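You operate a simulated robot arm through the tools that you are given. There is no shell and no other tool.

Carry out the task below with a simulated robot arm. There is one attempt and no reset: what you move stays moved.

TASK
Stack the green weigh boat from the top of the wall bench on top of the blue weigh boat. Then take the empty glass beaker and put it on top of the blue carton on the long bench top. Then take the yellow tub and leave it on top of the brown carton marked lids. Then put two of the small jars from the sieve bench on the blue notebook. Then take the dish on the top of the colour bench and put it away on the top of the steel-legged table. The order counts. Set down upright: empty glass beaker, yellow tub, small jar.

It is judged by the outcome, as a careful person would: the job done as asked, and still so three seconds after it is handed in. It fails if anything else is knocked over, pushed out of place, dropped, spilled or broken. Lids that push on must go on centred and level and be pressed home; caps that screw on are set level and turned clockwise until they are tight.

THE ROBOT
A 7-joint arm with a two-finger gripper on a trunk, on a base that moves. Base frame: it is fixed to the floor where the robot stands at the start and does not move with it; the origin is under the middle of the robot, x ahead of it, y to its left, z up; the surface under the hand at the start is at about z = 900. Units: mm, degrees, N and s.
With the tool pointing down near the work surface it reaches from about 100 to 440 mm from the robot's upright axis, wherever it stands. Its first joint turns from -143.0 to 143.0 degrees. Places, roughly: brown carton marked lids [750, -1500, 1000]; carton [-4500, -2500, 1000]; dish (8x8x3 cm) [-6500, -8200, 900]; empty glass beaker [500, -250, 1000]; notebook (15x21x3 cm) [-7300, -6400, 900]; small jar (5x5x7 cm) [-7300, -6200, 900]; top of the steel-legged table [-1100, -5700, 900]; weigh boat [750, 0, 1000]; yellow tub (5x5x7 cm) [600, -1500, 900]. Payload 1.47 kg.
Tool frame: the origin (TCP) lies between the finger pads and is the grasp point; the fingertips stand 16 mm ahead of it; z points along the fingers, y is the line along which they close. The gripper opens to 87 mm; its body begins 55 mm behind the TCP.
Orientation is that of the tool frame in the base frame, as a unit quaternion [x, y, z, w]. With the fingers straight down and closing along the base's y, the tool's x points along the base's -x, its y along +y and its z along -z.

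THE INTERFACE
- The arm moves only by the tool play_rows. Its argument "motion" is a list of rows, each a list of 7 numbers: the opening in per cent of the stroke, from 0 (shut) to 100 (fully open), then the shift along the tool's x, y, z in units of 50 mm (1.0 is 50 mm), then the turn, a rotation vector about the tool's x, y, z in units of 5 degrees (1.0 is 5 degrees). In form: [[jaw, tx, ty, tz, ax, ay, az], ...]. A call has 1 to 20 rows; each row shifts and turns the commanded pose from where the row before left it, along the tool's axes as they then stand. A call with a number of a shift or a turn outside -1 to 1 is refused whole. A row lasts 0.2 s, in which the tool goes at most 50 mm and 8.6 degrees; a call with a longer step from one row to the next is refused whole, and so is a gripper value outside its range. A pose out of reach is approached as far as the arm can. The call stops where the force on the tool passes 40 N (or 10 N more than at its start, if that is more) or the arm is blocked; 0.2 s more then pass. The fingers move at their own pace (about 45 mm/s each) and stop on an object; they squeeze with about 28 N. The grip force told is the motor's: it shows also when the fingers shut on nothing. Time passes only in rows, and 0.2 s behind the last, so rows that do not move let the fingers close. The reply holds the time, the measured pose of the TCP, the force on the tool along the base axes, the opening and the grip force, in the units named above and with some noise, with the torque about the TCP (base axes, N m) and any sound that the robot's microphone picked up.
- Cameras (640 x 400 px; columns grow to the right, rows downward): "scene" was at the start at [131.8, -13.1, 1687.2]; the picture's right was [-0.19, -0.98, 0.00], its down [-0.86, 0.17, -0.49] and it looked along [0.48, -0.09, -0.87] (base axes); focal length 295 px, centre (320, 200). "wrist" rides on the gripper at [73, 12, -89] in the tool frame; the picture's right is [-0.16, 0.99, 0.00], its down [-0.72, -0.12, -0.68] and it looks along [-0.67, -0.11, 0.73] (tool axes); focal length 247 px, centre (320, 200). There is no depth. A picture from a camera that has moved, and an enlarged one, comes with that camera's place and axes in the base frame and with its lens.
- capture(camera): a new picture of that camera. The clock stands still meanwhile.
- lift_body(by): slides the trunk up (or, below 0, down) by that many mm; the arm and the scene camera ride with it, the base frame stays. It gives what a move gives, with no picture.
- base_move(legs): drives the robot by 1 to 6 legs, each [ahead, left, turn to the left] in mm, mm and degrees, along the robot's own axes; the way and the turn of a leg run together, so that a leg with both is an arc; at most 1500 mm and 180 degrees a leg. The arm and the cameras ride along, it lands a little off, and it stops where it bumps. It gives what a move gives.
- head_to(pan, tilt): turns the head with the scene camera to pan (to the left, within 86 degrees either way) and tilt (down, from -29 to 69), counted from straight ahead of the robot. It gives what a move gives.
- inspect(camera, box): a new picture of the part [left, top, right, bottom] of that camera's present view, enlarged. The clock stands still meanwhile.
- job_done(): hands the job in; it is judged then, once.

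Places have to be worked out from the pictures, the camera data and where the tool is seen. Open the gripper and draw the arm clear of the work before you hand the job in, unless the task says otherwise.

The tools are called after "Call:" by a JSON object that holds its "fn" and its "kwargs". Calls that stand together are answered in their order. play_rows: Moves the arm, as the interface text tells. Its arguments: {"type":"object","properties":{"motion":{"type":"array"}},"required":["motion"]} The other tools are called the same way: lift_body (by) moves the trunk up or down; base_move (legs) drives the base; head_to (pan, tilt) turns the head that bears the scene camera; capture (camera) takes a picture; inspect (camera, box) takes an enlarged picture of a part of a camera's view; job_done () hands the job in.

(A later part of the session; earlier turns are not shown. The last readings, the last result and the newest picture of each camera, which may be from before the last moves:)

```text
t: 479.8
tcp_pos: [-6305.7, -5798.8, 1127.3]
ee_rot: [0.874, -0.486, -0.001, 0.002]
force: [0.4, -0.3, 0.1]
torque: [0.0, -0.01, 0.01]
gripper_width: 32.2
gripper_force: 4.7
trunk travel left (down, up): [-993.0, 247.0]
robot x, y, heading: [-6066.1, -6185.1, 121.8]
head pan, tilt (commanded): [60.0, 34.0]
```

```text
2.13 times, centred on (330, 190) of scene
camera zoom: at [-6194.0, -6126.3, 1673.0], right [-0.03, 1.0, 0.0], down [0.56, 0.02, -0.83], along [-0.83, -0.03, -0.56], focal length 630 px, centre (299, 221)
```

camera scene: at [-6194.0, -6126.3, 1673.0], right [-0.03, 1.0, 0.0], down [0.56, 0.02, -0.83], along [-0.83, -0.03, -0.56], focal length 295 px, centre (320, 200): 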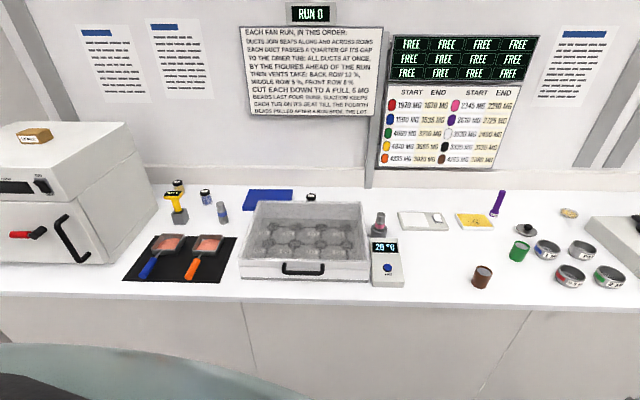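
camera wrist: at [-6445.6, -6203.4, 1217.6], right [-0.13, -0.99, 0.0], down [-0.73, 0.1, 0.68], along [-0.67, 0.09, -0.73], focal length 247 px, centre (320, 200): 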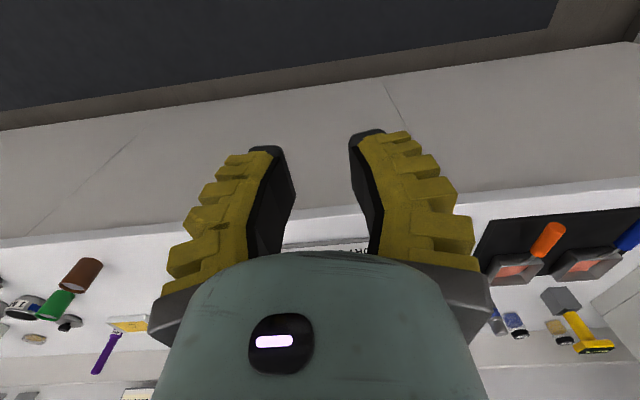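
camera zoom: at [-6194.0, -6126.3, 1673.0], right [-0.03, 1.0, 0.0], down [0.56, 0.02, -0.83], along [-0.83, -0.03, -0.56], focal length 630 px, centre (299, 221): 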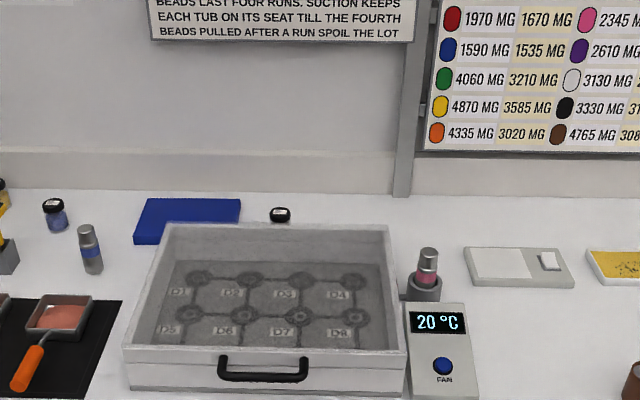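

The notebook lies at x from -7376 to -7229, y from -6500 to -6292, top near z=928, half behind the tray (top near z=988); one black-lidded jar stands at (-7264, -6199) and another at (-7281, -6678). The bench edge is at x=-6776, so I need about 745 mm of reach: I face the bench, lower the trunk 300 mm and raise and stretch the arm while still clear of it.

Call:
{"fn": "base_move", "kwargs": {"legs": [[0, 0, 58.2]]}}

Call:
{"fn": "lift_body", "kwargs": {"by": -300}}

Call:
{"fn": "play_rows", "kwargs": {"motion": [[70, 0, 0, -0.8, 0, 0, 0], [70, 0, 0, -0.8, 0, 0, 0], [70, 0, 0, -0.8, 0, 0, 0], [70, 0, 0, -0.8, 0, 0, 0], [70, 0, 0, -0.8, 0, 0, 0], [70, 0, 0, -0.8, 0, 0, 0], [70, -0.4, 0, -0.7, 0, 0, 0], [70, -0.8, 0, 0, 0, 0, 0], [70, -0.8, 0, 0, 0, 0, 0], [70, -0.8, 0, 0, 0, 0, 0], [70, -0.8, 0, 0, 0, 0, 0], [70, -0.8, 0, 0, 0, 0, 0], [70, -0.8, 0, 0, 0, 0, 0], [70, 0, 0, 0, 0, 0, 0]]}}

```text
t: 482.7
tcp_pos: [-6518.5, -6169.3, 1127.7]
ee_rot: [1.0, -0.015, 0.0, 0.002]
force: [-0.5, 1.2, -0.1]
torque: [0.01, -0.01, 0.01]
gripper_width: 32.4
gripper_force: 4.3
trunk travel left (down, up): [-993.0, 247.0]
robot x, y, heading: [-6067.3, -6183.8, 178.4]
head pan, tilt (commanded): [60.0, 34.0]
```

```text
t: 485.7
tcp_pos: [-6519.0, -6169.3, 828.9]
ee_rot: [1.0, -0.016, 0.0, 0.001]
force: [-0.2, -0.6, -0.9]
torque: [0.03, 0.01, -0.01]
gripper_width: 32.3
gripper_force: 4.0
trunk travel left (down, up): [-693.0, 547.0]
robot x, y, heading: [-6066.2, -6182.3, 178.2]
head pan, tilt (commanded): [60.0, 34.0]
```

```text
t: 488.7
tcp_pos: [-6581.5, -6147.5, 987.7]
ee_rot: [1.0, -0.016, -0.005, -0.003]
force: [-0.1, -0.4, -0.4]
torque: [0.01, 0.0, 0.05]
gripper_width: 65.3
gripper_force: 3.2
out of reach, approached as far as the arm can: row 2, 3, 4, 5, 6, 7, 8, 9, 10, 11, 12, 13
trunk travel left (down, up): [-693.0, 547.0]
robot x, y, heading: [-6065.0, -6181.6, 178.2]
head pan, tilt (commanded): [60.0, 34.0]
```

The arm cannot fold up that close to the trunk; it stuck at 516 mm out. I raise the trunk again and stretch the arm outward first at the height where long reach worked before.

Call:
{"fn": "lift_body", "kwargs": {"by": 300}}

Call:
{"fn": "play_rows", "kwargs": {"motion": [[70, -0.3, 0, 0.6, 0, 0, 0], [70, -0.3, 0, 0.6, 0, 0, 0], [70, -0.4, 0, 0.6, 0, 0, 0], [70, -0.6, 0, 0.4, 0, 0, 0], [70, -0.6, 0, 0.4, 0, 0, 0], [70, -0.6, 0, 0.3, 0, 0, 0], [70, -0.5, 0, 0, 0, 0, 0], [70, 0, 0, 0, 0, 0, 0]]}}

```text
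t: 491.7
tcp_pos: [-6582.5, -6146.4, 1286.3]
ee_rot: [1.0, -0.015, -0.004, -0.003]
force: [0.4, 0.2, -0.3]
torque: [-0.03, 0.0, -0.02]
gripper_width: 65.4
gripper_force: 3.4
trunk travel left (down, up): [-993.0, 247.0]
robot x, y, heading: [-6067.7, -6182.9, 178.5]
head pan, tilt (commanded): [60.0, 34.0]
```

```text
t: 493.5
tcp_pos: [-6748.1, -6142.6, 1145.7]
ee_rot: [1.0, -0.016, -0.006, -0.003]
force: [-0.2, 0.2, 0.2]
torque: [0.0, 0.0, 0.0]
gripper_width: 65.5
gripper_force: 3.3
trunk travel left (down, up): [-993.0, 247.0]
robot x, y, heading: [-6068.4, -6180.3, 178.5]
head pan, tilt (commanded): [60.0, 34.0]
```

The hand is at 680 mm out. I now raise and stretch it further together, to see if the reach grows as the hand comes higher.

Call:
{"fn": "play_rows", "kwargs": {"motion": [[70, -0.3, 0, -0.6, 0, 0, 0], [70, -0.3, 0, -0.6, 0, 0, 0], [70, -0.3, 0, -0.6, 0, 0, 0], [70, -0.3, 0, -0.6, 0, 0, 0], [70, 0, 0, 0, 0, 0, 0]]}}

```text
t: 494.7
tcp_pos: [-6809.2, -6142.7, 1265.8]
ee_rot: [1.0, -0.015, -0.006, -0.003]
force: [0.7, -0.2, -0.7]
torque: [-0.02, 0.01, -0.01]
gripper_width: 65.2
gripper_force: 3.6
trunk travel left (down, up): [-993.0, 247.0]
robot x, y, heading: [-6067.7, -6180.3, 178.3]
head pan, tilt (commanded): [60.0, 34.0]
```

Reach is now 742 mm at this height, enough for the first jar. I straighten the heading, line up with the jar at y=-6199, and drive forward with the hand high over the tray.

Call:
{"fn": "base_move", "kwargs": {"legs": [[0, 0, 1.7], [0, 34, 0], [330, 0, 0]]}}

Call:
{"fn": "lift_body", "kwargs": {"by": -130}}

Call:
{"fn": "capture", "kwargs": {"camera": "wrist"}}

```text
t: 497.7
tcp_pos: [-7143.0, -6197.7, 1265.2]
ee_rot: [1.0, 0.0, -0.004, -0.003]
force: [0.1, 0.0, -0.4]
torque: [-0.05, -0.03, -0.01]
gripper_width: 65.5
gripper_force: 2.9
trunk travel left (down, up): [-993.0, 247.0]
robot x, y, heading: [-6398.5, -6217.8, 179.9]
head pan, tilt (commanded): [60.0, 34.0]
```

```text
t: 499.3
tcp_pos: [-7143.5, -6197.0, 1133.7]
ee_rot: [1.0, -0.001, -0.006, -0.004]
force: [0.2, 0.1, -0.1]
torque: [-0.02, 0.02, -0.01]
gripper_width: 65.5
gripper_force: 3.0
trunk travel left (down, up): [-863.0, 377.0]
robot x, y, heading: [-6396.3, -6217.6, 179.8]
head pan, tilt (commanded): [60.0, 34.0]
```

```text
taken
camera wrist: at [-7070.0, -6209.2, 1223.6], right [-0.16, -0.99, -0.01], down [-0.72, 0.11, 0.69], along [-0.68, 0.11, -0.72], focal length 247 px, centre (320, 200)
```

wrist: 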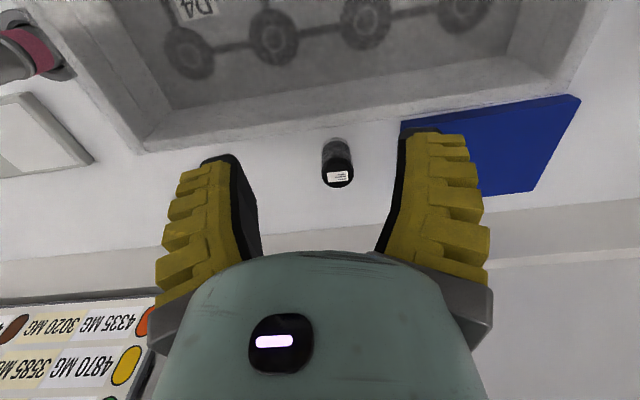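

The first jar stands ahead, right between the fingers' lines, and the notebook lies to its side. I enlarge both.

Call:
{"fn": "inspect", "kwargs": {"camera": "wrist", "box": [280, 110, 400, 200]}}

Call:
{"fn": "inspect", "kwargs": {"camera": "wrist", "box": [380, 70, 620, 220]}}

```text
4.44 times, centred on (340, 155) of wrist
camera zoom: at [-7070.0, -6209.2, 1223.6], right [-0.16, -0.99, -0.01], down [-0.72, 0.11, 0.69], along [-0.68, 0.11, -0.72], focal length 1098 px, centre (231, 400)
```

zoom: 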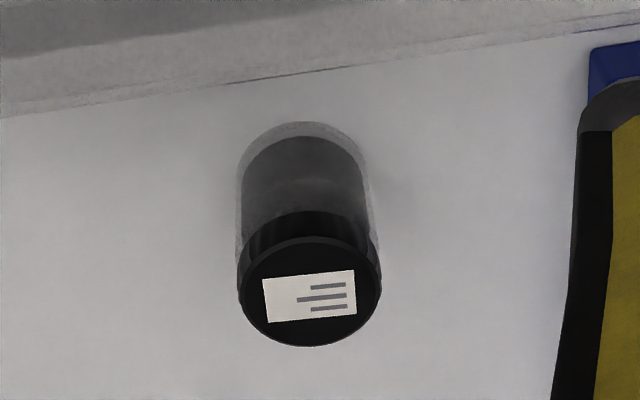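

```text
2.67 times, centred on (500, 145) of wrist
camera zoom: at [-7070.0, -6209.2, 1223.6], right [-0.16, -0.99, -0.01], down [-0.72, 0.11, 0.69], along [-0.68, 0.11, -0.72], focal length 659 px, centre (-160, 347)
```

zoom: 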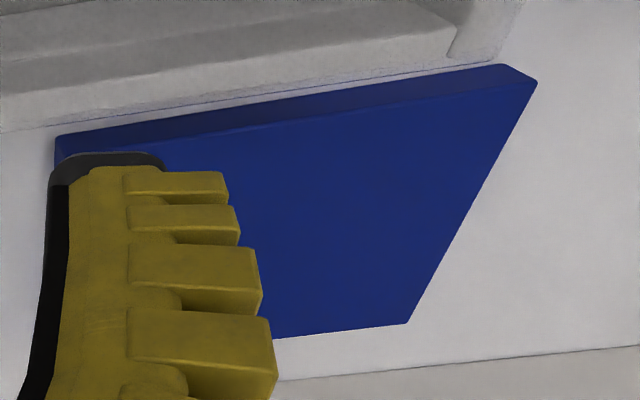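

The jar is 44 mm wide and 63 mm tall, centred at (-7275, -6199); the notebook's top spans x from -7381 to -7237. I drive 122 mm forward and stretch 10 mm to come above the jar.

Call:
{"fn": "base_move", "kwargs": {"legs": [[122, 0, 0]]}}

Call:
{"fn": "play_rows", "kwargs": {"motion": [[70, 0.2, 0.02, 0, 0, 0, 0], [70, 0, 0, 0, 0, 0, 0]]}}

Call:
{"fn": "capture", "kwargs": {"camera": "wrist"}}

```text
t: 500.5
tcp_pos: [-7262.7, -6195.1, 1134.6]
ee_rot: [1.0, -0.002, -0.006, -0.003]
force: [0.3, -0.2, 0.1]
torque: [0.0, 0.03, 0.01]
gripper_width: 65.2
gripper_force: 3.8
trunk travel left (down, up): [-863.0, 377.0]
robot x, y, heading: [-6519.4, -6217.7, 180.0]
head pan, tilt (commanded): [60.0, 34.0]
```

```text
t: 501.1
tcp_pos: [-7254.0, -6194.3, 1135.0]
ee_rot: [1.0, -0.003, -0.005, -0.005]
force: [0.2, -0.5, 0.0]
torque: [-0.02, -0.01, -0.01]
gripper_width: 65.4
gripper_force: 3.5
trunk travel left (down, up): [-863.0, 377.0]
robot x, y, heading: [-6516.3, -6216.8, 179.8]
head pan, tilt (commanded): [60.0, 34.0]
```

```text
taken
camera wrist: at [-7180.7, -6207.7, 1223.9], right [-0.16, -0.99, -0.01], down [-0.72, 0.11, 0.69], along [-0.68, 0.12, -0.72], focal length 247 px, centre (320, 200)
```

wrist: 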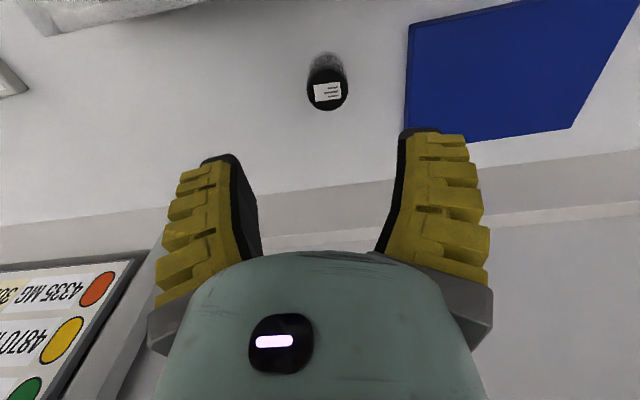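

I moved 10 mm the wrong way in x; the jar's lid works out at (-7277, -6198.5). I shift the hand 23 mm outward and 4 mm over.

Call:
{"fn": "play_rows", "kwargs": {"motion": [[70, -0.46, 0.085, 0, 0, 0, 0], [70, 0, 0, 0, 0, 0, 0]]}}

Call:
{"fn": "lift_body", "kwargs": {"by": -100}}

Call:
{"fn": "capture", "kwargs": {"camera": "wrist"}}

```text
t: 501.7
tcp_pos: [-7264.2, -6197.5, 1135.4]
ee_rot: [1.0, -0.003, -0.005, -0.004]
force: [0.0, 0.1, -0.2]
torque: [-0.01, 0.01, 0.01]
gripper_width: 65.2
gripper_force: 3.9
out of reach, approached as far as the arm can: row 1
trunk travel left (down, up): [-863.0, 377.0]
robot x, y, heading: [-6517.9, -6217.3, 179.5]
head pan, tilt (commanded): [60.0, 34.0]
```

```text
t: 503.0
tcp_pos: [-7262.6, -6197.6, 1035.8]
ee_rot: [1.0, -0.002, -0.005, -0.003]
force: [-0.7, -0.5, 0.4]
torque: [0.03, 0.0, -0.01]
gripper_width: 65.4
gripper_force: 3.1
trunk travel left (down, up): [-763.0, 477.0]
robot x, y, heading: [-6519.7, -6216.9, 179.8]
head pan, tilt (commanded): [60.0, 34.0]
```

```text
taken
camera wrist: at [-7189.8, -6209.5, 1124.3], right [-0.16, -0.99, -0.01], down [-0.72, 0.11, 0.69], along [-0.68, 0.12, -0.72], focal length 247 px, centre (320, 200)
```

wrist: 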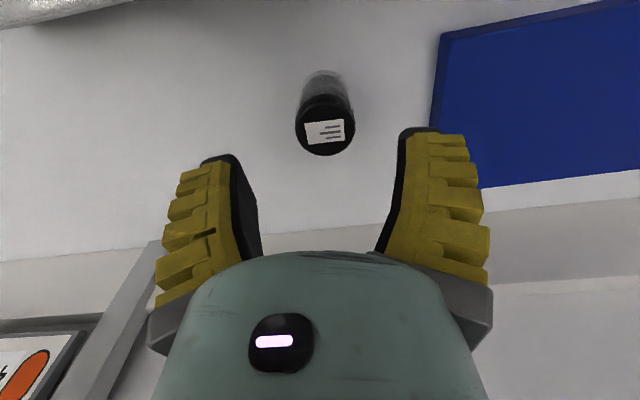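

The arm is at its limit at this height again, so I raise the hand by 45 mm with the arm while stretching out 14 mm, and then lower with the trunk.

Call:
{"fn": "play_rows", "kwargs": {"motion": [[70, 0, 0, -0.45, 0, 0, 0], [70, -0.14, 0.01, -0.45, 0, 0, 0], [70, -0.14, 0.01, 0, 0, 0, 0], [70, 0, 0, 0, 0, 0, 0]]}}

Call:
{"fn": "lift_body", "kwargs": {"by": -70}}

Call:
{"fn": "capture", "kwargs": {"camera": "wrist"}}

```text
t: 504.0
tcp_pos: [-7269.8, -6197.8, 1080.3]
ee_rot: [1.0, -0.002, -0.004, -0.004]
force: [-0.4, -0.5, 0.3]
torque: [0.01, -0.02, -0.01]
gripper_width: 65.7
gripper_force: 3.0
out of reach, approached as far as the arm can: row 3
trunk travel left (down, up): [-763.0, 477.0]
robot x, y, heading: [-6519.3, -6216.2, 179.5]
head pan, tilt (commanded): [60.0, 34.0]
```

```text
t: 505.1
tcp_pos: [-7270.6, -6198.6, 1012.6]
ee_rot: [1.0, -0.003, -0.005, -0.003]
force: [-0.2, 0.5, 0.4]
torque: [-0.03, 0.0, -0.01]
gripper_width: 65.2
gripper_force: 3.6
trunk travel left (down, up): [-693.0, 547.0]
robot x, y, heading: [-6519.8, -6214.0, 179.8]
head pan, tilt (commanded): [60.0, 34.0]
```

```text
taken
camera wrist: at [-7196.6, -6211.0, 1100.6], right [-0.16, -0.99, -0.01], down [-0.72, 0.11, 0.69], along [-0.68, 0.12, -0.72], focal length 247 px, centre (320, 200)
```

wrist: 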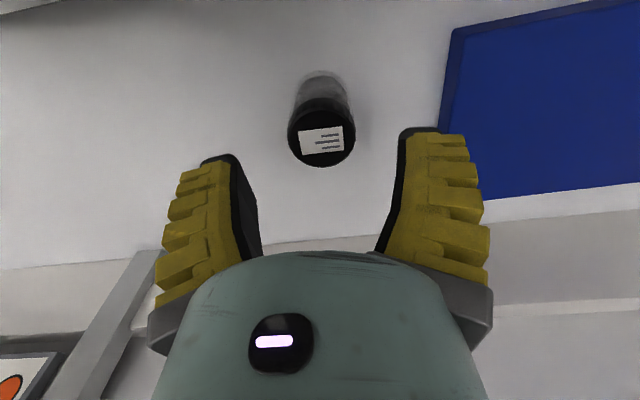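

The hand is at its farthest, 751 mm, and the jar's axis is about 4 mm beyond it. I nudge the base 5 mm closer and lower to z=950 around the jar.

Call:
{"fn": "base_move", "kwargs": {"legs": [[5, 0, 0]]}}

Call:
{"fn": "lift_body", "kwargs": {"by": -40}}

Call:
{"fn": "capture", "kwargs": {"camera": "wrist"}}

```text
t: 505.8
tcp_pos: [-7274.5, -6199.1, 1012.2]
ee_rot: [1.0, -0.003, -0.005, -0.004]
force: [0.7, 0.1, 0.0]
torque: [0.01, 0.01, -0.04]
gripper_width: 65.6
gripper_force: 2.9
trunk travel left (down, up): [-693.0, 547.0]
robot x, y, heading: [-6523.5, -6213.6, 179.9]
head pan, tilt (commanded): [60.0, 34.0]
```

```text
t: 506.7
tcp_pos: [-7275.3, -6200.2, 972.3]
ee_rot: [1.0, -0.002, -0.006, -0.004]
force: [0.0, -0.2, -0.4]
torque: [0.06, -0.01, -0.03]
gripper_width: 65.6
gripper_force: 4.0
trunk travel left (down, up): [-653.0, 587.0]
robot x, y, heading: [-6526.6, -6216.0, 180.1]
head pan, tilt (commanded): [60.0, 34.0]
```

```text
taken
camera wrist: at [-7201.6, -6211.0, 1060.6], right [-0.16, -0.99, -0.01], down [-0.72, 0.11, 0.69], along [-0.68, 0.12, -0.72], focal length 247 px, centre (320, 200)
```

wrist: 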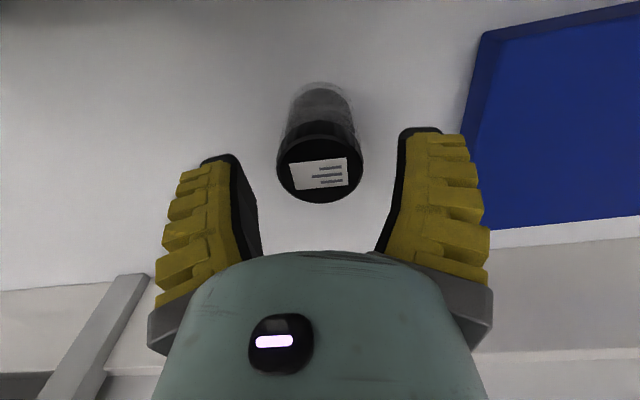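

The jar is centred between the fingers. I lower 24 mm more and close on it.

Call:
{"fn": "lift_body", "kwargs": {"by": -24}}

Call:
{"fn": "play_rows", "kwargs": {"motion": [[60, 0, 0, 0, 0, 0, 0], [52, 0, 0, 0, 0, 0, 0], [44, 0, 0, 0, 0, 0, 0], [34, 0, 0, 0, 0, 0, 0], [16, 0, 0, 0, 0, 0, 0], [0, 0, 0, 0, 0, 0, 0], [0, 0, 0, 0, 0, 0, 0]]}}

Call:
{"fn": "capture", "kwargs": {"camera": "wrist"}}

```text
t: 507.4
tcp_pos: [-7273.7, -6199.2, 947.7]
ee_rot: [1.0, -0.003, -0.005, -0.004]
force: [-0.3, -0.3, 0.3]
torque: [-0.02, -0.04, 0.0]
gripper_width: 65.5
gripper_force: 3.1
trunk travel left (down, up): [-629.0, 611.0]
robot x, y, heading: [-6524.5, -6215.2, 179.9]
head pan, tilt (commanded): [60.0, 34.0]
```

```text
t: 509.0
tcp_pos: [-7276.8, -6199.5, 948.1]
ee_rot: [1.0, -0.003, -0.005, -0.003]
force: [2.9, -0.2, 7.2]
torque: [-0.05, -0.26, -0.01]
gripper_width: 38.1
gripper_force: 28.3
trunk travel left (down, up): [-629.0, 611.0]
robot x, y, heading: [-6523.6, -6214.9, 180.1]
head pan, tilt (commanded): [60.0, 34.0]
```

```text
taken
camera wrist: at [-7201.8, -6211.0, 1036.9], right [-0.16, -0.99, -0.01], down [-0.72, 0.11, 0.69], along [-0.68, 0.12, -0.72], focal length 247 px, centre (320, 200)
```

wrist: 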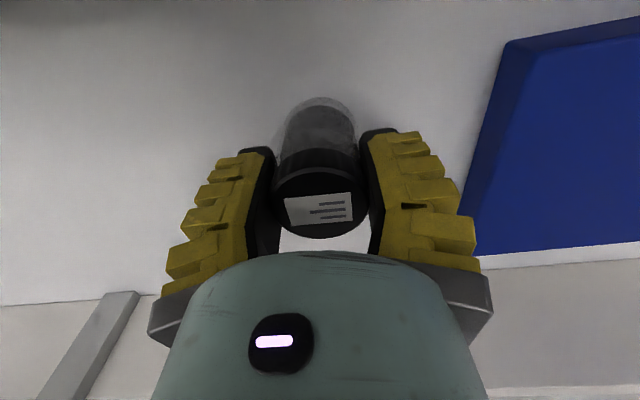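

The jar is held at 38 mm with the pads parallel. I lift 10 mm to test, then 60 mm more.

Call:
{"fn": "lift_body", "kwargs": {"by": 10}}

Call:
{"fn": "lift_body", "kwargs": {"by": 60}}

Call:
{"fn": "capture", "kwargs": {"camera": "wrist"}}

```text
t: 509.6
tcp_pos: [-7273.7, -6198.3, 957.2]
ee_rot: [1.0, -0.002, -0.004, -0.003]
force: [0.9, -0.5, -1.2]
torque: [-0.02, -0.01, 0.0]
gripper_width: 36.8
gripper_force: 28.2
trunk travel left (down, up): [-639.0, 601.0]
robot x, y, heading: [-6524.8, -6212.5, 179.6]
head pan, tilt (commanded): [60.0, 34.0]
```

```text
t: 510.6
tcp_pos: [-7274.5, -6199.8, 1017.7]
ee_rot: [1.0, -0.003, -0.005, -0.003]
force: [0.2, 0.0, -0.5]
torque: [-0.01, 0.02, -0.02]
gripper_width: 36.4
gripper_force: 27.9
trunk travel left (down, up): [-699.0, 541.0]
robot x, y, heading: [-6522.4, -6215.2, 179.9]
head pan, tilt (commanded): [60.0, 34.0]
```

```text
taken
camera wrist: at [-7201.0, -6211.0, 1106.0], right [-0.16, -0.99, -0.01], down [-0.72, 0.11, 0.69], along [-0.68, 0.12, -0.73], focal length 247 px, centre (320, 200)
```

wrist: 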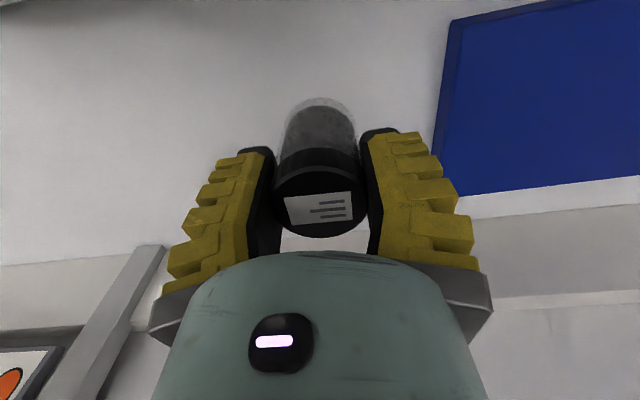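

The jar is steady. I move the base 145 mm to the left, which carries the jar over the notebook.

Call:
{"fn": "base_move", "kwargs": {"legs": [[0, 140, 0]]}}

Call:
{"fn": "capture", "kwargs": {"camera": "wrist"}}

```text
t: 511.9
tcp_pos: [-7274.9, -6330.5, 1018.0]
ee_rot: [1.0, -0.004, -0.005, -0.004]
force: [0.0, 0.7, -0.5]
torque: [0.02, -0.02, -0.03]
gripper_width: 36.5
gripper_force: 28.2
trunk travel left (down, up): [-699.0, 541.0]
robot x, y, heading: [-6525.4, -6350.7, 179.4]
head pan, tilt (commanded): [60.0, 34.0]
```

```text
taken
camera wrist: at [-7202.0, -6343.4, 1106.3], right [-0.17, -0.99, -0.01], down [-0.72, 0.12, 0.69], along [-0.68, 0.12, -0.73], focal length 247 px, centre (320, 200)
```

wrist: 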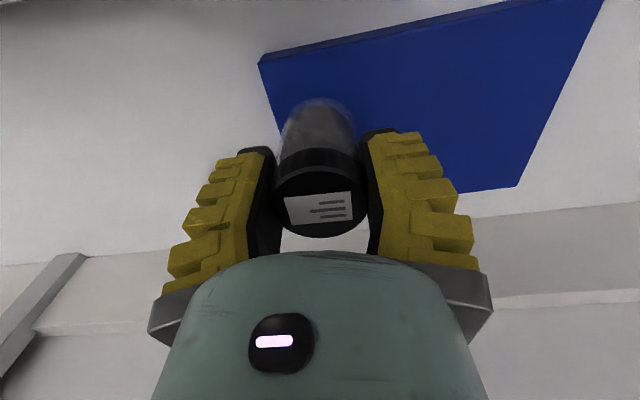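

The jar is over the notebook, about 19 mm inside its side edge and 16 mm inside its near edge. I lower 36 mm, then feel for the touch in single steps.

Call:
{"fn": "lift_body", "kwargs": {"by": -36}}

Call:
{"fn": "lift_body", "kwargs": {"by": -2}}

```text
t: 512.7
tcp_pos: [-7275.8, -6330.9, 982.8]
ee_rot: [1.0, -0.005, -0.005, -0.004]
force: [0.4, 0.8, 0.0]
torque: [0.04, -0.02, 0.0]
gripper_width: 36.4
gripper_force: 28.3
trunk travel left (down, up): [-663.0, 577.0]
robot x, y, heading: [-6525.8, -6353.4, 179.6]
head pan, tilt (commanded): [60.0, 34.0]
```

```text
t: 513.2
tcp_pos: [-7274.6, -6332.0, 979.5]
ee_rot: [1.0, -0.005, -0.005, -0.004]
force: [-0.1, 0.7, -0.7]
torque: [0.0, 0.0, 0.03]
gripper_width: 36.1
gripper_force: 28.8
trunk travel left (down, up): [-661.0, 579.0]
robot x, y, heading: [-6522.3, -6351.0, 179.4]
head pan, tilt (commanded): [60.0, 34.0]
```

No touch yet at z=979.5. I go down 2 mm more.

Call:
{"fn": "lift_body", "kwargs": {"by": -2}}

```text
t: 513.7
tcp_pos: [-7274.8, -6329.8, 978.1]
ee_rot: [1.0, -0.005, -0.005, -0.004]
force: [-0.1, 0.5, -0.9]
torque: [0.0, -0.01, 0.04]
gripper_width: 36.1
gripper_force: 27.8
trunk travel left (down, up): [-659.0, 581.0]
robot x, y, heading: [-6520.0, -6352.6, 179.7]
head pan, tilt (commanded): [60.0, 34.0]
```

Still free. Another 2 mm down.

Call:
{"fn": "lift_body", "kwargs": {"by": -2}}

```text
t: 514.2
tcp_pos: [-7275.2, -6331.6, 976.0]
ee_rot: [1.0, -0.004, -0.005, -0.004]
force: [0.3, 0.5, -0.3]
torque: [-0.03, 0.0, 0.03]
gripper_width: 36.1
gripper_force: 28.2
trunk travel left (down, up): [-657.0, 583.0]
robot x, y, heading: [-6523.4, -6351.1, 179.5]
head pan, tilt (commanded): [60.0, 34.0]
```

No touch yet. I go down 2 mm again.

Call:
{"fn": "lift_body", "kwargs": {"by": -2}}

```text
t: 514.7
tcp_pos: [-7275.3, -6330.5, 974.4]
ee_rot: [1.0, -0.003, -0.005, -0.003]
force: [-0.3, -0.2, -0.9]
torque: [0.03, 0.01, -0.01]
gripper_width: 36.4
gripper_force: 27.9
trunk travel left (down, up): [-655.0, 585.0]
robot x, y, heading: [-6524.2, -6353.9, 179.7]
head pan, tilt (commanded): [60.0, 34.0]
```

The weight still hangs on the hand, so the notebook's top is a little lower than I took it. I go down another 2 mm and look at the gap.

Call:
{"fn": "lift_body", "kwargs": {"by": -2}}

Call:
{"fn": "inspect", "kwargs": {"camera": "wrist", "box": [240, 60, 420, 200]}}

```text
t: 515.3
tcp_pos: [-7276.3, -6330.6, 972.2]
ee_rot: [1.0, -0.004, -0.005, -0.003]
force: [1.6, 0.1, 7.3]
torque: [-0.03, -0.28, 0.0]
gripper_width: 36.9
gripper_force: 28.0
trunk travel left (down, up): [-653.0, 587.0]
robot x, y, heading: [-6524.7, -6350.0, 179.5]
head pan, tilt (commanded): [60.0, 34.0]
```

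```text
2.86 times, centred on (330, 130) of wrist
camera zoom: at [-7202.6, -6343.3, 1061.2], right [-0.17, -0.99, -0.01], down [-0.72, 0.12, 0.69], along [-0.68, 0.12, -0.72], focal length 706 px, centre (291, 400)
```

zoom: 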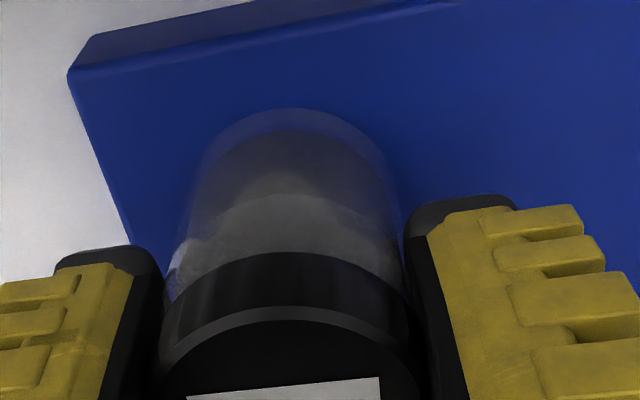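

The jar now stands on the notebook: 7.3 N at z=972. I open the fingers gently and raise the hand.

Call:
{"fn": "play_rows", "kwargs": {"motion": [[38, 0, 0, 0, 0, 0, 0], [42, 0, 0, 0, 0, 0, 0], [46, 0, 0, 0, 0, 0, 0], [52, 0, 0, 0, 0, 0, 0], [60, 0, 0, 0, 0, 0, 0], [66, 0, 0, 0, 0, 0, 0], [66, 0, 0, 0, 0, 0, 0]]}}

Call:
{"fn": "lift_body", "kwargs": {"by": 30}}

Call:
{"fn": "lift_body", "kwargs": {"by": 120}}

Call:
{"fn": "capture", "kwargs": {"camera": "wrist"}}

```text
t: 516.9
tcp_pos: [-7274.4, -6330.7, 972.2]
ee_rot: [1.0, -0.004, -0.005, -0.004]
force: [-0.4, -0.4, -0.6]
torque: [-0.02, 0.01, 0.02]
gripper_width: 62.4
gripper_force: 3.5
trunk travel left (down, up): [-653.0, 587.0]
robot x, y, heading: [-6525.3, -6353.0, 179.5]
head pan, tilt (commanded): [60.0, 34.0]
```

```text
t: 517.6
tcp_pos: [-7275.9, -6330.2, 1001.4]
ee_rot: [1.0, -0.004, -0.005, -0.003]
force: [0.1, 0.7, -0.7]
torque: [0.0, -0.02, -0.02]
gripper_width: 62.1
gripper_force: 3.7
trunk travel left (down, up): [-683.0, 557.0]
robot x, y, heading: [-6525.2, -6354.2, 179.6]
head pan, tilt (commanded): [60.0, 34.0]
```

```text
t: 519.1
tcp_pos: [-7274.2, -6331.7, 1122.0]
ee_rot: [1.0, -0.004, -0.005, -0.003]
force: [0.3, -1.2, 0.0]
torque: [-0.01, -0.03, 0.0]
gripper_width: 62.3
gripper_force: 3.7
trunk travel left (down, up): [-803.0, 437.0]
robot x, y, heading: [-6522.2, -6350.4, 179.5]
head pan, tilt (commanded): [60.0, 34.0]
```

```text
taken
camera wrist: at [-7201.9, -6343.4, 1210.1], right [-0.17, -0.99, -0.01], down [-0.72, 0.12, 0.69], along [-0.68, 0.12, -0.73], focal length 247 px, centre (320, 200)
```

wrist: 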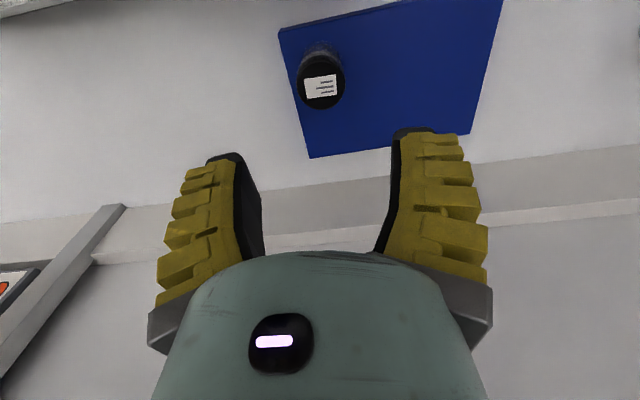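

The first jar stands upright on the notebook. I move 345 mm further left toward the second jar near (-7281, -6678), with the hand high.

Call:
{"fn": "base_move", "kwargs": {"legs": [[0, 345, 0]]}}

Call:
{"fn": "capture", "kwargs": {"camera": "wrist"}}

```text
t: 521.3
tcp_pos: [-7279.3, -6668.2, 1121.8]
ee_rot: [1.0, -0.005, -0.005, -0.004]
force: [0.9, 0.2, -0.3]
torque: [-0.01, 0.0, -0.01]
gripper_width: 62.3
gripper_force: 3.5
trunk travel left (down, up): [-803.0, 437.0]
robot x, y, heading: [-6524.7, -6690.6, 179.6]
head pan, tilt (commanded): [60.0, 34.0]
```

```text
taken
camera wrist: at [-7204.8, -6680.8, 1210.3], right [-0.17, -0.99, -0.01], down [-0.72, 0.12, 0.69], along [-0.68, 0.12, -0.73], focal length 247 px, centre (320, 200)
```

wrist: 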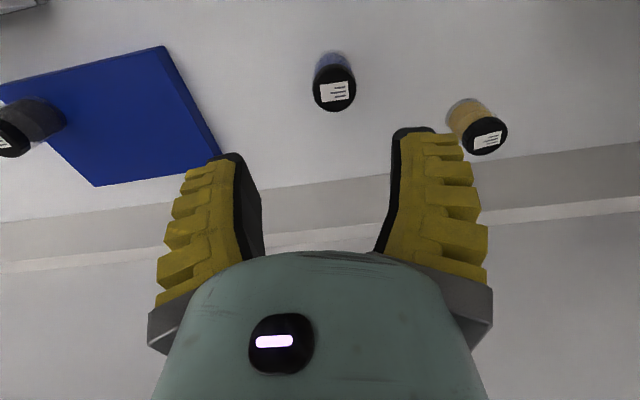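

The second jar, with blue filling, stands at (-7293, -6679), about 15 mm beyond the upright reach. I lean the tool 6 degrees so the fingers point outward, and shift it over the jar.

Call:
{"fn": "play_rows", "kwargs": {"motion": [[66, 0, 0, 0, 0, -0.6, 0], [66, 0, 0, 0, 0, -0.6, 0], [66, -0.13, 0.11, 0, 0, 0, 0], [66, -0.13, 0.11, 0, 0, 0, 0], [66, 0, 0, 0, 0, 0, 0]]}}

Call:
{"fn": "lift_body", "kwargs": {"by": -90}}

Call:
{"fn": "capture", "kwargs": {"camera": "wrist"}}

```text
t: 522.5
tcp_pos: [-7290.8, -6680.7, 1123.1]
ee_rot: [0.998, -0.004, -0.058, -0.004]
force: [0.3, -0.9, 0.3]
torque: [-0.04, -0.02, 0.0]
gripper_width: 62.1
gripper_force: 4.0
trunk travel left (down, up): [-803.0, 437.0]
robot x, y, heading: [-6527.6, -6691.3, 179.5]
head pan, tilt (commanded): [60.0, 34.0]
```

```text
t: 523.8
tcp_pos: [-7291.2, -6680.1, 1034.5]
ee_rot: [0.998, -0.005, -0.057, -0.005]
force: [-0.1, -0.7, -0.3]
torque: [0.02, -0.02, -0.01]
gripper_width: 62.1
gripper_force: 3.5
trunk travel left (down, up): [-713.0, 527.0]
robot x, y, heading: [-6524.8, -6690.4, 179.6]
head pan, tilt (commanded): [60.0, 34.0]
```

```text
taken
camera wrist: at [-7208.9, -6692.5, 1114.9], right [-0.17, -0.99, 0.01], down [-0.64, 0.12, 0.76], along [-0.75, 0.12, -0.65], focal length 247 px, centre (320, 200)
```

wrist: 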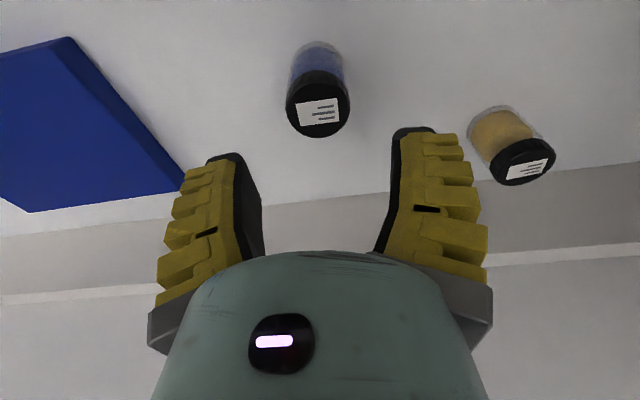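

The jar's axis is at (-7295, -6679), 4 mm further out. I shift there and lower 62 mm, then look once more.

Call:
{"fn": "play_rows", "kwargs": {"motion": [[66, -0.08, -0.01, 0, 0, 0, 0], [66, 0, 0, 0, 0, 0, 0]]}}

Call:
{"fn": "lift_body", "kwargs": {"by": -62}}

Call:
{"fn": "capture", "kwargs": {"camera": "wrist"}}

```text
t: 524.4
tcp_pos: [-7294.9, -6679.3, 1034.4]
ee_rot: [0.998, -0.005, -0.057, -0.004]
force: [-0.5, -0.3, 0.8]
torque: [-0.01, 0.0, 0.0]
gripper_width: 62.0
gripper_force: 3.0
trunk travel left (down, up): [-713.0, 527.0]
robot x, y, heading: [-6527.7, -6687.4, 179.5]
head pan, tilt (commanded): [60.0, 34.0]
```

```text
t: 525.4
tcp_pos: [-7294.5, -6679.7, 972.5]
ee_rot: [0.998, -0.004, -0.058, -0.004]
force: [-0.4, 0.2, 0.1]
torque: [0.02, -0.02, -0.01]
gripper_width: 62.0
gripper_force: 2.9
trunk travel left (down, up): [-651.0, 589.0]
robot x, y, heading: [-6527.5, -6689.2, 179.5]
head pan, tilt (commanded): [60.0, 34.0]
```

```text
taken
camera wrist: at [-7212.9, -6692.0, 1053.1], right [-0.17, -0.99, 0.01], down [-0.64, 0.12, 0.76], along [-0.75, 0.12, -0.65], focal length 247 px, centre (320, 200)
```

wrist: 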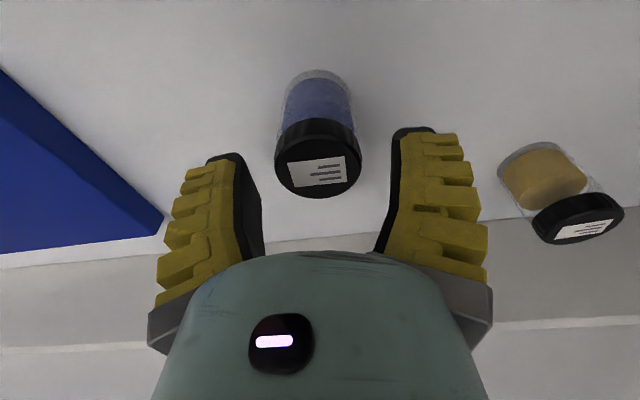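

The jar is centred between the fingers. I lower 24 mm and close on it.

Call:
{"fn": "lift_body", "kwargs": {"by": -24}}

Call:
{"fn": "play_rows", "kwargs": {"motion": [[58, 0, 0, 0, 0, 0, 0], [50, 0, 0, 0, 0, 0, 0], [42, 0, 0, 0, 0, 0, 0], [32, 0, 0, 0, 0, 0, 0], [16, 0, 0, 0, 0, 0, 0], [0, 0, 0, 0, 0, 0, 0], [0, 0, 0, 0, 0, 0, 0]]}}

Call:
{"fn": "lift_body", "kwargs": {"by": 10}}

Call:
{"fn": "capture", "kwargs": {"camera": "wrist"}}

```text
t: 526.1
tcp_pos: [-7295.4, -6680.0, 949.5]
ee_rot: [0.998, -0.005, -0.057, -0.004]
force: [-0.4, -0.7, 0.3]
torque: [0.01, -0.01, -0.02]
gripper_width: 62.1
gripper_force: 3.1
trunk travel left (down, up): [-627.0, 613.0]
robot x, y, heading: [-6528.6, -6690.7, 179.4]
head pan, tilt (commanded): [60.0, 34.0]
```

```text
t: 527.7
tcp_pos: [-7295.3, -6679.4, 949.6]
ee_rot: [0.998, -0.004, -0.057, -0.004]
force: [3.0, -0.4, 7.4]
torque: [-0.01, -0.32, 0.0]
gripper_width: 38.0
gripper_force: 28.2
trunk travel left (down, up): [-627.0, 613.0]
robot x, y, heading: [-6525.9, -6689.6, 179.4]
head pan, tilt (commanded): [60.0, 34.0]
```

```text
t: 528.3
tcp_pos: [-7293.8, -6679.5, 958.1]
ee_rot: [0.998, -0.005, -0.057, -0.003]
force: [0.4, 1.2, -0.7]
torque: [0.0, 0.02, 0.0]
gripper_width: 36.3
gripper_force: 27.9
trunk travel left (down, up): [-637.0, 603.0]
robot x, y, heading: [-6525.6, -6689.2, 179.5]
head pan, tilt (commanded): [60.0, 34.0]
```

```text
taken
camera wrist: at [-7212.3, -6692.1, 1038.4], right [-0.17, -0.99, 0.01], down [-0.64, 0.12, 0.76], along [-0.75, 0.12, -0.65], focal length 247 px, centre (320, 200)
```

wrist: 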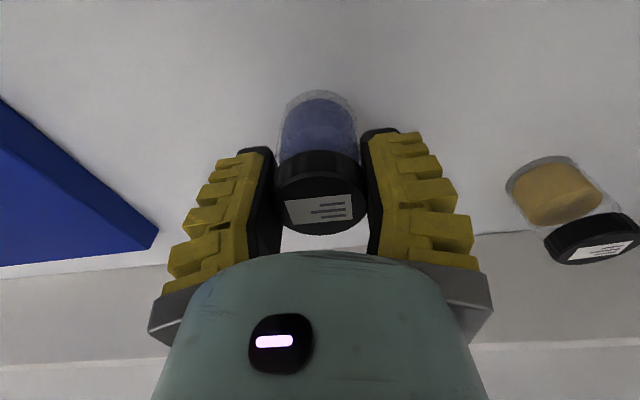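

The second jar is held. I lift it 75 mm and move the base 238 mm to the right, over the notebook's free part.

Call:
{"fn": "lift_body", "kwargs": {"by": 75}}

Call:
{"fn": "base_move", "kwargs": {"legs": [[0, -238, 0]]}}

Call:
{"fn": "capture", "kwargs": {"camera": "wrist"}}

```text
t: 529.4
tcp_pos: [-7294.4, -6679.5, 1032.1]
ee_rot: [0.998, -0.005, -0.057, -0.004]
force: [-0.4, -0.3, -0.5]
torque: [0.03, 0.01, 0.02]
gripper_width: 36.3
gripper_force: 27.8
trunk travel left (down, up): [-712.0, 528.0]
robot x, y, heading: [-6527.3, -6689.3, 179.7]
head pan, tilt (commanded): [60.0, 34.0]
```

```text
t: 531.2
tcp_pos: [-7293.3, -6441.9, 1033.7]
ee_rot: [0.998, -0.004, -0.057, -0.004]
force: [-0.1, 0.1, -0.6]
torque: [0.02, 0.01, 0.0]
gripper_width: 36.1
gripper_force: 28.0
trunk travel left (down, up): [-712.0, 528.0]
robot x, y, heading: [-6526.0, -6453.9, 179.3]
head pan, tilt (commanded): [60.0, 34.0]
```

```text
taken
camera wrist: at [-7210.5, -6454.5, 1113.8], right [-0.17, -0.99, 0.01], down [-0.64, 0.12, 0.76], along [-0.75, 0.12, -0.65], focal length 247 px, centre (320, 200)
```

wrist: 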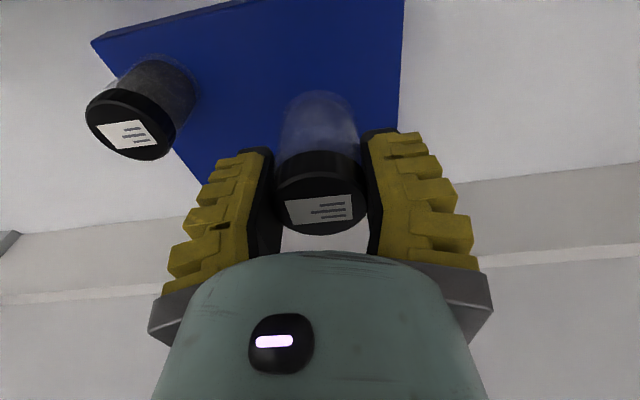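

The second jar hangs over the notebook with good distance to the first. I lower 56 mm and then in single small steps.

Call:
{"fn": "lift_body", "kwargs": {"by": -56}}

Call:
{"fn": "lift_body", "kwargs": {"by": -2}}

```text
t: 532.1
tcp_pos: [-7292.0, -6441.3, 977.2]
ee_rot: [0.998, -0.004, -0.057, -0.006]
force: [-0.4, 0.2, -0.5]
torque: [0.01, 0.0, 0.01]
gripper_width: 35.8
gripper_force: 28.0
trunk travel left (down, up): [-656.0, 584.0]
robot x, y, heading: [-6523.6, -6451.1, 179.7]
head pan, tilt (commanded): [60.0, 34.0]
```

```text
t: 532.7
tcp_pos: [-7291.7, -6442.1, 975.6]
ee_rot: [0.998, -0.004, -0.058, -0.004]
force: [0.4, -0.1, -0.7]
torque: [0.03, 0.01, 0.0]
gripper_width: 35.9
gripper_force: 27.7
trunk travel left (down, up): [-654.0, 586.0]
robot x, y, heading: [-6528.6, -6454.9, 179.5]
head pan, tilt (commanded): [60.0, 34.0]
```

Not touching yet at 975.6. Another 2 mm.

Call:
{"fn": "lift_body", "kwargs": {"by": -2}}

```text
t: 533.2
tcp_pos: [-7293.6, -6441.8, 973.9]
ee_rot: [0.998, -0.005, -0.057, -0.003]
force: [1.5, 0.2, 1.8]
torque: [-0.06, -0.13, 0.0]
gripper_width: 36.3
gripper_force: 27.9
trunk travel left (down, up): [-652.0, 588.0]
robot x, y, heading: [-6526.1, -6451.5, 179.5]
head pan, tilt (commanded): [60.0, 34.0]
```

It touches now. I settle it 1 mm more, open the fingers gently and raise the hand along the same line.

Call:
{"fn": "lift_body", "kwargs": {"by": -1}}

Call:
{"fn": "play_rows", "kwargs": {"motion": [[37, 0, 0, 0, 0, 0, 0], [40, 0, 0, 0, 0, 0, 0], [44, 0, 0, 0, 0, 0, 0], [50, 0, 0, 0, 0, 0, 0], [57, 0, 0, 0, 0, 0, 0], [63, 0, 0, 0, 0, 0, 0], [63, 0, 0, 0, 0, 0, 0]]}}

Call:
{"fn": "lift_body", "kwargs": {"by": 30}}

Call:
{"fn": "lift_body", "kwargs": {"by": 130}}

Call:
{"fn": "capture", "kwargs": {"camera": "wrist"}}

```text
t: 533.7
tcp_pos: [-7293.0, -6441.5, 972.6]
ee_rot: [0.998, -0.004, -0.058, -0.004]
force: [3.3, -0.5, 7.0]
torque: [0.0, -0.26, -0.02]
gripper_width: 37.6
gripper_force: 27.8
trunk travel left (down, up): [-651.0, 589.0]
robot x, y, heading: [-6521.4, -6454.0, 179.4]
head pan, tilt (commanded): [60.0, 34.0]
```

```text
t: 535.3
tcp_pos: [-7292.5, -6441.8, 973.0]
ee_rot: [0.998, -0.004, -0.056, -0.004]
force: [0.4, 0.4, -0.2]
torque: [-0.02, 0.03, 0.01]
gripper_width: 59.6
gripper_force: 3.9
trunk travel left (down, up): [-651.0, 589.0]
robot x, y, heading: [-6525.7, -6454.6, 179.7]
head pan, tilt (commanded): [60.0, 34.0]
```

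```text
t: 536.0
tcp_pos: [-7292.7, -6441.5, 1001.4]
ee_rot: [0.998, -0.004, -0.057, -0.003]
force: [0.3, -0.2, 0.8]
torque: [0.01, 0.04, -0.01]
gripper_width: 59.9
gripper_force: 3.5
trunk travel left (down, up): [-681.0, 559.0]
robot x, y, heading: [-6526.3, -6450.0, 179.7]
head pan, tilt (commanded): [60.0, 34.0]
```

```text
t: 537.6
tcp_pos: [-7292.6, -6441.7, 1131.9]
ee_rot: [0.998, -0.005, -0.057, -0.004]
force: [-0.2, -0.5, 0.5]
torque: [-0.02, 0.03, 0.01]
gripper_width: 59.9
gripper_force: 3.9
trunk travel left (down, up): [-811.0, 429.0]
robot x, y, heading: [-6527.1, -6451.3, 179.5]
head pan, tilt (commanded): [60.0, 34.0]
```

```text
taken
camera wrist: at [-7210.5, -6454.5, 1212.6], right [-0.17, -0.99, 0.01], down [-0.64, 0.12, 0.76], along [-0.75, 0.12, -0.65], focal length 247 px, centre (320, 200)
```

wrist: 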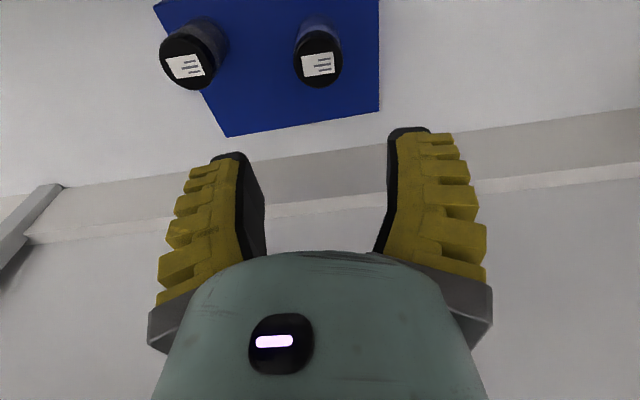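

Both jars now stand upright on the blue notebook. The dish is next, near (-6500, -8200): I back off 420 mm from the bench at this height and look around.

Call:
{"fn": "base_move", "kwargs": {"legs": [[-420, 0, 0]]}}

Call:
{"fn": "capture", "kwargs": {"camera": "scene"}}

```text
t: 540.2
tcp_pos: [-6866.7, -6444.1, 1132.5]
ee_rot: [0.998, -0.006, -0.057, -0.004]
force: [0.6, -0.1, 0.1]
torque: [-0.04, 0.01, -0.04]
gripper_width: 59.4
gripper_force: 3.4
trunk travel left (down, up): [-811.0, 429.0]
robot x, y, heading: [-6102.3, -6458.1, 179.4]
head pan, tilt (commanded): [60.0, 34.0]
```

```text
taken
camera scene: at [-6218.4, -6532.3, 1491.0], right [-0.86, 0.51, 0.0], down [0.28, 0.48, -0.83], along [-0.42, -0.71, -0.56], focal length 295 px, centre (320, 200)
```

scene: 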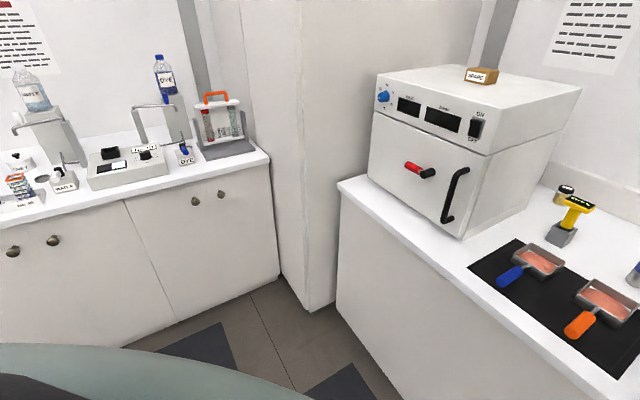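

The colour bench is the one on the left along the far side wall. I back off 200 mm more and fold the arm back in before turning that way.

Call:
{"fn": "base_move", "kwargs": {"legs": [[-250, 0, 0]]}}

Call:
{"fn": "play_rows", "kwargs": {"motion": [[40, 0.5, 0, 0.7, 0, 0.6, 0], [40, 0.5, 0, 0.7, 0, 0.6, 0], [40, 0.5, 0, 0.7, 0, 0, 0], [40, 0.5, 0, 0.7, 0, 0, 0], [40, 0.5, 0, 0.7, 0, 0, 0], [40, 0.7, 0, 0, 0, 0, 0], [40, 0.8, 0, 0, 0, 0, 0], [40, 0.8, 0, 0, 0, 0, 0], [40, 0.8, 0, 0, 0, 0, 0], [40, 0.8, 0, 0, 0, 0, 0], [40, 0, 0, 0, 0, 0, 0]]}}

Call:
{"fn": "lift_body", "kwargs": {"by": 230}}

Call:
{"fn": "base_move", "kwargs": {"legs": [[0, 0, 30]]}}

Call:
{"fn": "capture", "kwargs": {"camera": "scene"}}

```text
t: 542.1
tcp_pos: [-6613.9, -6448.0, 1132.0]
ee_rot: [0.998, -0.005, -0.057, -0.004]
force: [-0.4, -0.9, -0.4]
torque: [-0.03, -0.02, -0.03]
gripper_width: 59.6
gripper_force: 3.3
trunk travel left (down, up): [-811.0, 429.0]
robot x, y, heading: [-5848.5, -6458.8, 179.5]
head pan, tilt (commanded): [60.0, 34.0]
```

```text
t: 544.5
tcp_pos: [-6363.8, -6453.2, 887.0]
ee_rot: [1.0, -0.006, -0.004, -0.004]
force: [-0.1, 0.3, -0.5]
torque: [0.04, 0.01, 0.01]
gripper_width: 40.8
gripper_force: 4.6
out of reach, approached as far as the arm can: row 8, 9, 10
trunk travel left (down, up): [-811.0, 429.0]
robot x, y, heading: [-5847.9, -6457.9, 179.6]
head pan, tilt (commanded): [60.0, 34.0]
```

```text
t: 546.9
tcp_pos: [-6363.2, -6454.0, 1116.8]
ee_rot: [1.0, -0.005, -0.005, -0.003]
force: [0.2, 0.4, 0.8]
torque: [0.02, 0.01, -0.01]
gripper_width: 40.7
gripper_force: 4.9
trunk travel left (down, up): [-1041.0, 199.0]
robot x, y, heading: [-5848.9, -6458.4, 179.5]
head pan, tilt (commanded): [60.0, 34.0]
```

```text
t: 548.8
tcp_pos: [-6296.6, -6715.7, 1116.3]
ee_rot: [0.966, 0.258, -0.005, -0.002]
force: [0.3, 0.3, -0.5]
torque: [-0.01, 0.01, -0.01]
gripper_width: 40.7
gripper_force: 4.7
trunk travel left (down, up): [-1041.0, 199.0]
robot x, y, heading: [-5845.2, -6454.9, -149.9]
head pan, tilt (commanded): [60.0, 34.0]
```

```text
taken
camera scene: at [-5909.9, -6582.9, 1721.0], right [-1.0, 0.0, 0.0], down [0.0, 0.56, -0.83], along [0.0, -0.83, -0.56], focal length 295 px, centre (320, 200)
```

scene: 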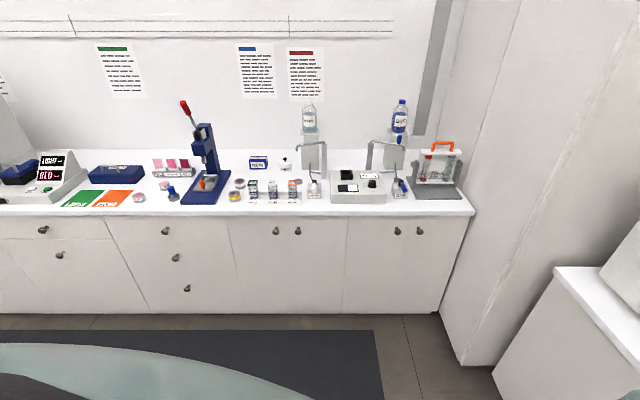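

I face the colour bench squarely. A dish near (-6500, -8200) should show at about (417, 163), so I enlarge that end of the bench and the middle.

Call:
{"fn": "inspect", "kwargs": {"camera": "scene", "box": [320, 90, 480, 220]}}

Call:
{"fn": "inspect", "kwargs": {"camera": "scene", "box": [120, 90, 340, 220]}}

```text
3.08 times, centred on (400, 155) of scene
camera zoom: at [-5909.9, -6582.9, 1721.0], right [-1.0, 0.0, 0.0], down [0.0, 0.56, -0.83], along [0.0, -0.83, -0.56], focal length 908 px, centre (74, 338)
```

zoom: 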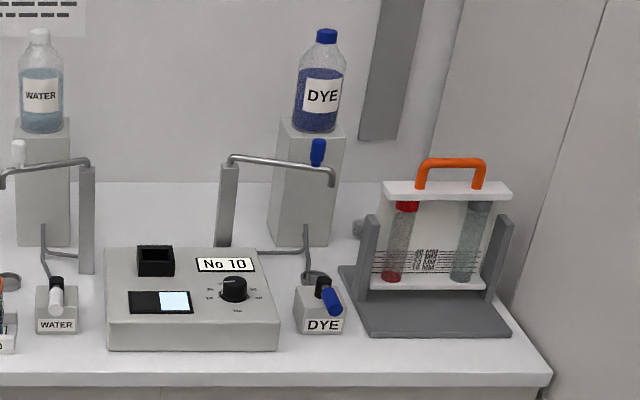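

```text
2.91 times, centred on (230, 155) of scene
camera zoom: at [-5909.9, -6582.9, 1721.0], right [-1.0, 0.0, 0.0], down [0.0, 0.56, -0.83], along [0.0, -0.83, -0.56], focal length 858 px, centre (582, 331)
```

zoom: 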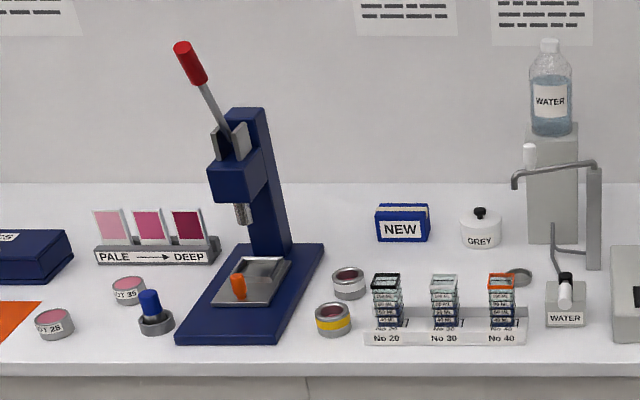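

Behind the test-tube rack, at about (-6469, -8177), something grey and round peeps out, just where the dish should be. I enlarge it.

Call:
{"fn": "inspect", "kwargs": {"camera": "scene", "box": [400, 130, 480, 190]}}

```text
6.67 times, centred on (440, 160) of scene
camera zoom: at [-5909.9, -6582.9, 1721.0], right [-1.0, 0.0, 0.0], down [0.0, 0.56, -0.83], along [0.0, -0.83, -0.56], focal length 1967 px, centre (-480, 467)
```

zoom: 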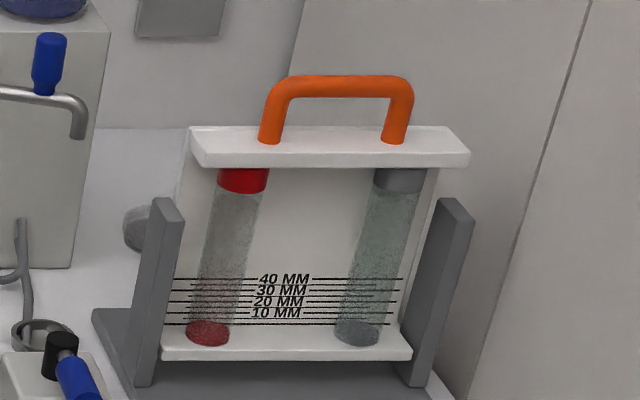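

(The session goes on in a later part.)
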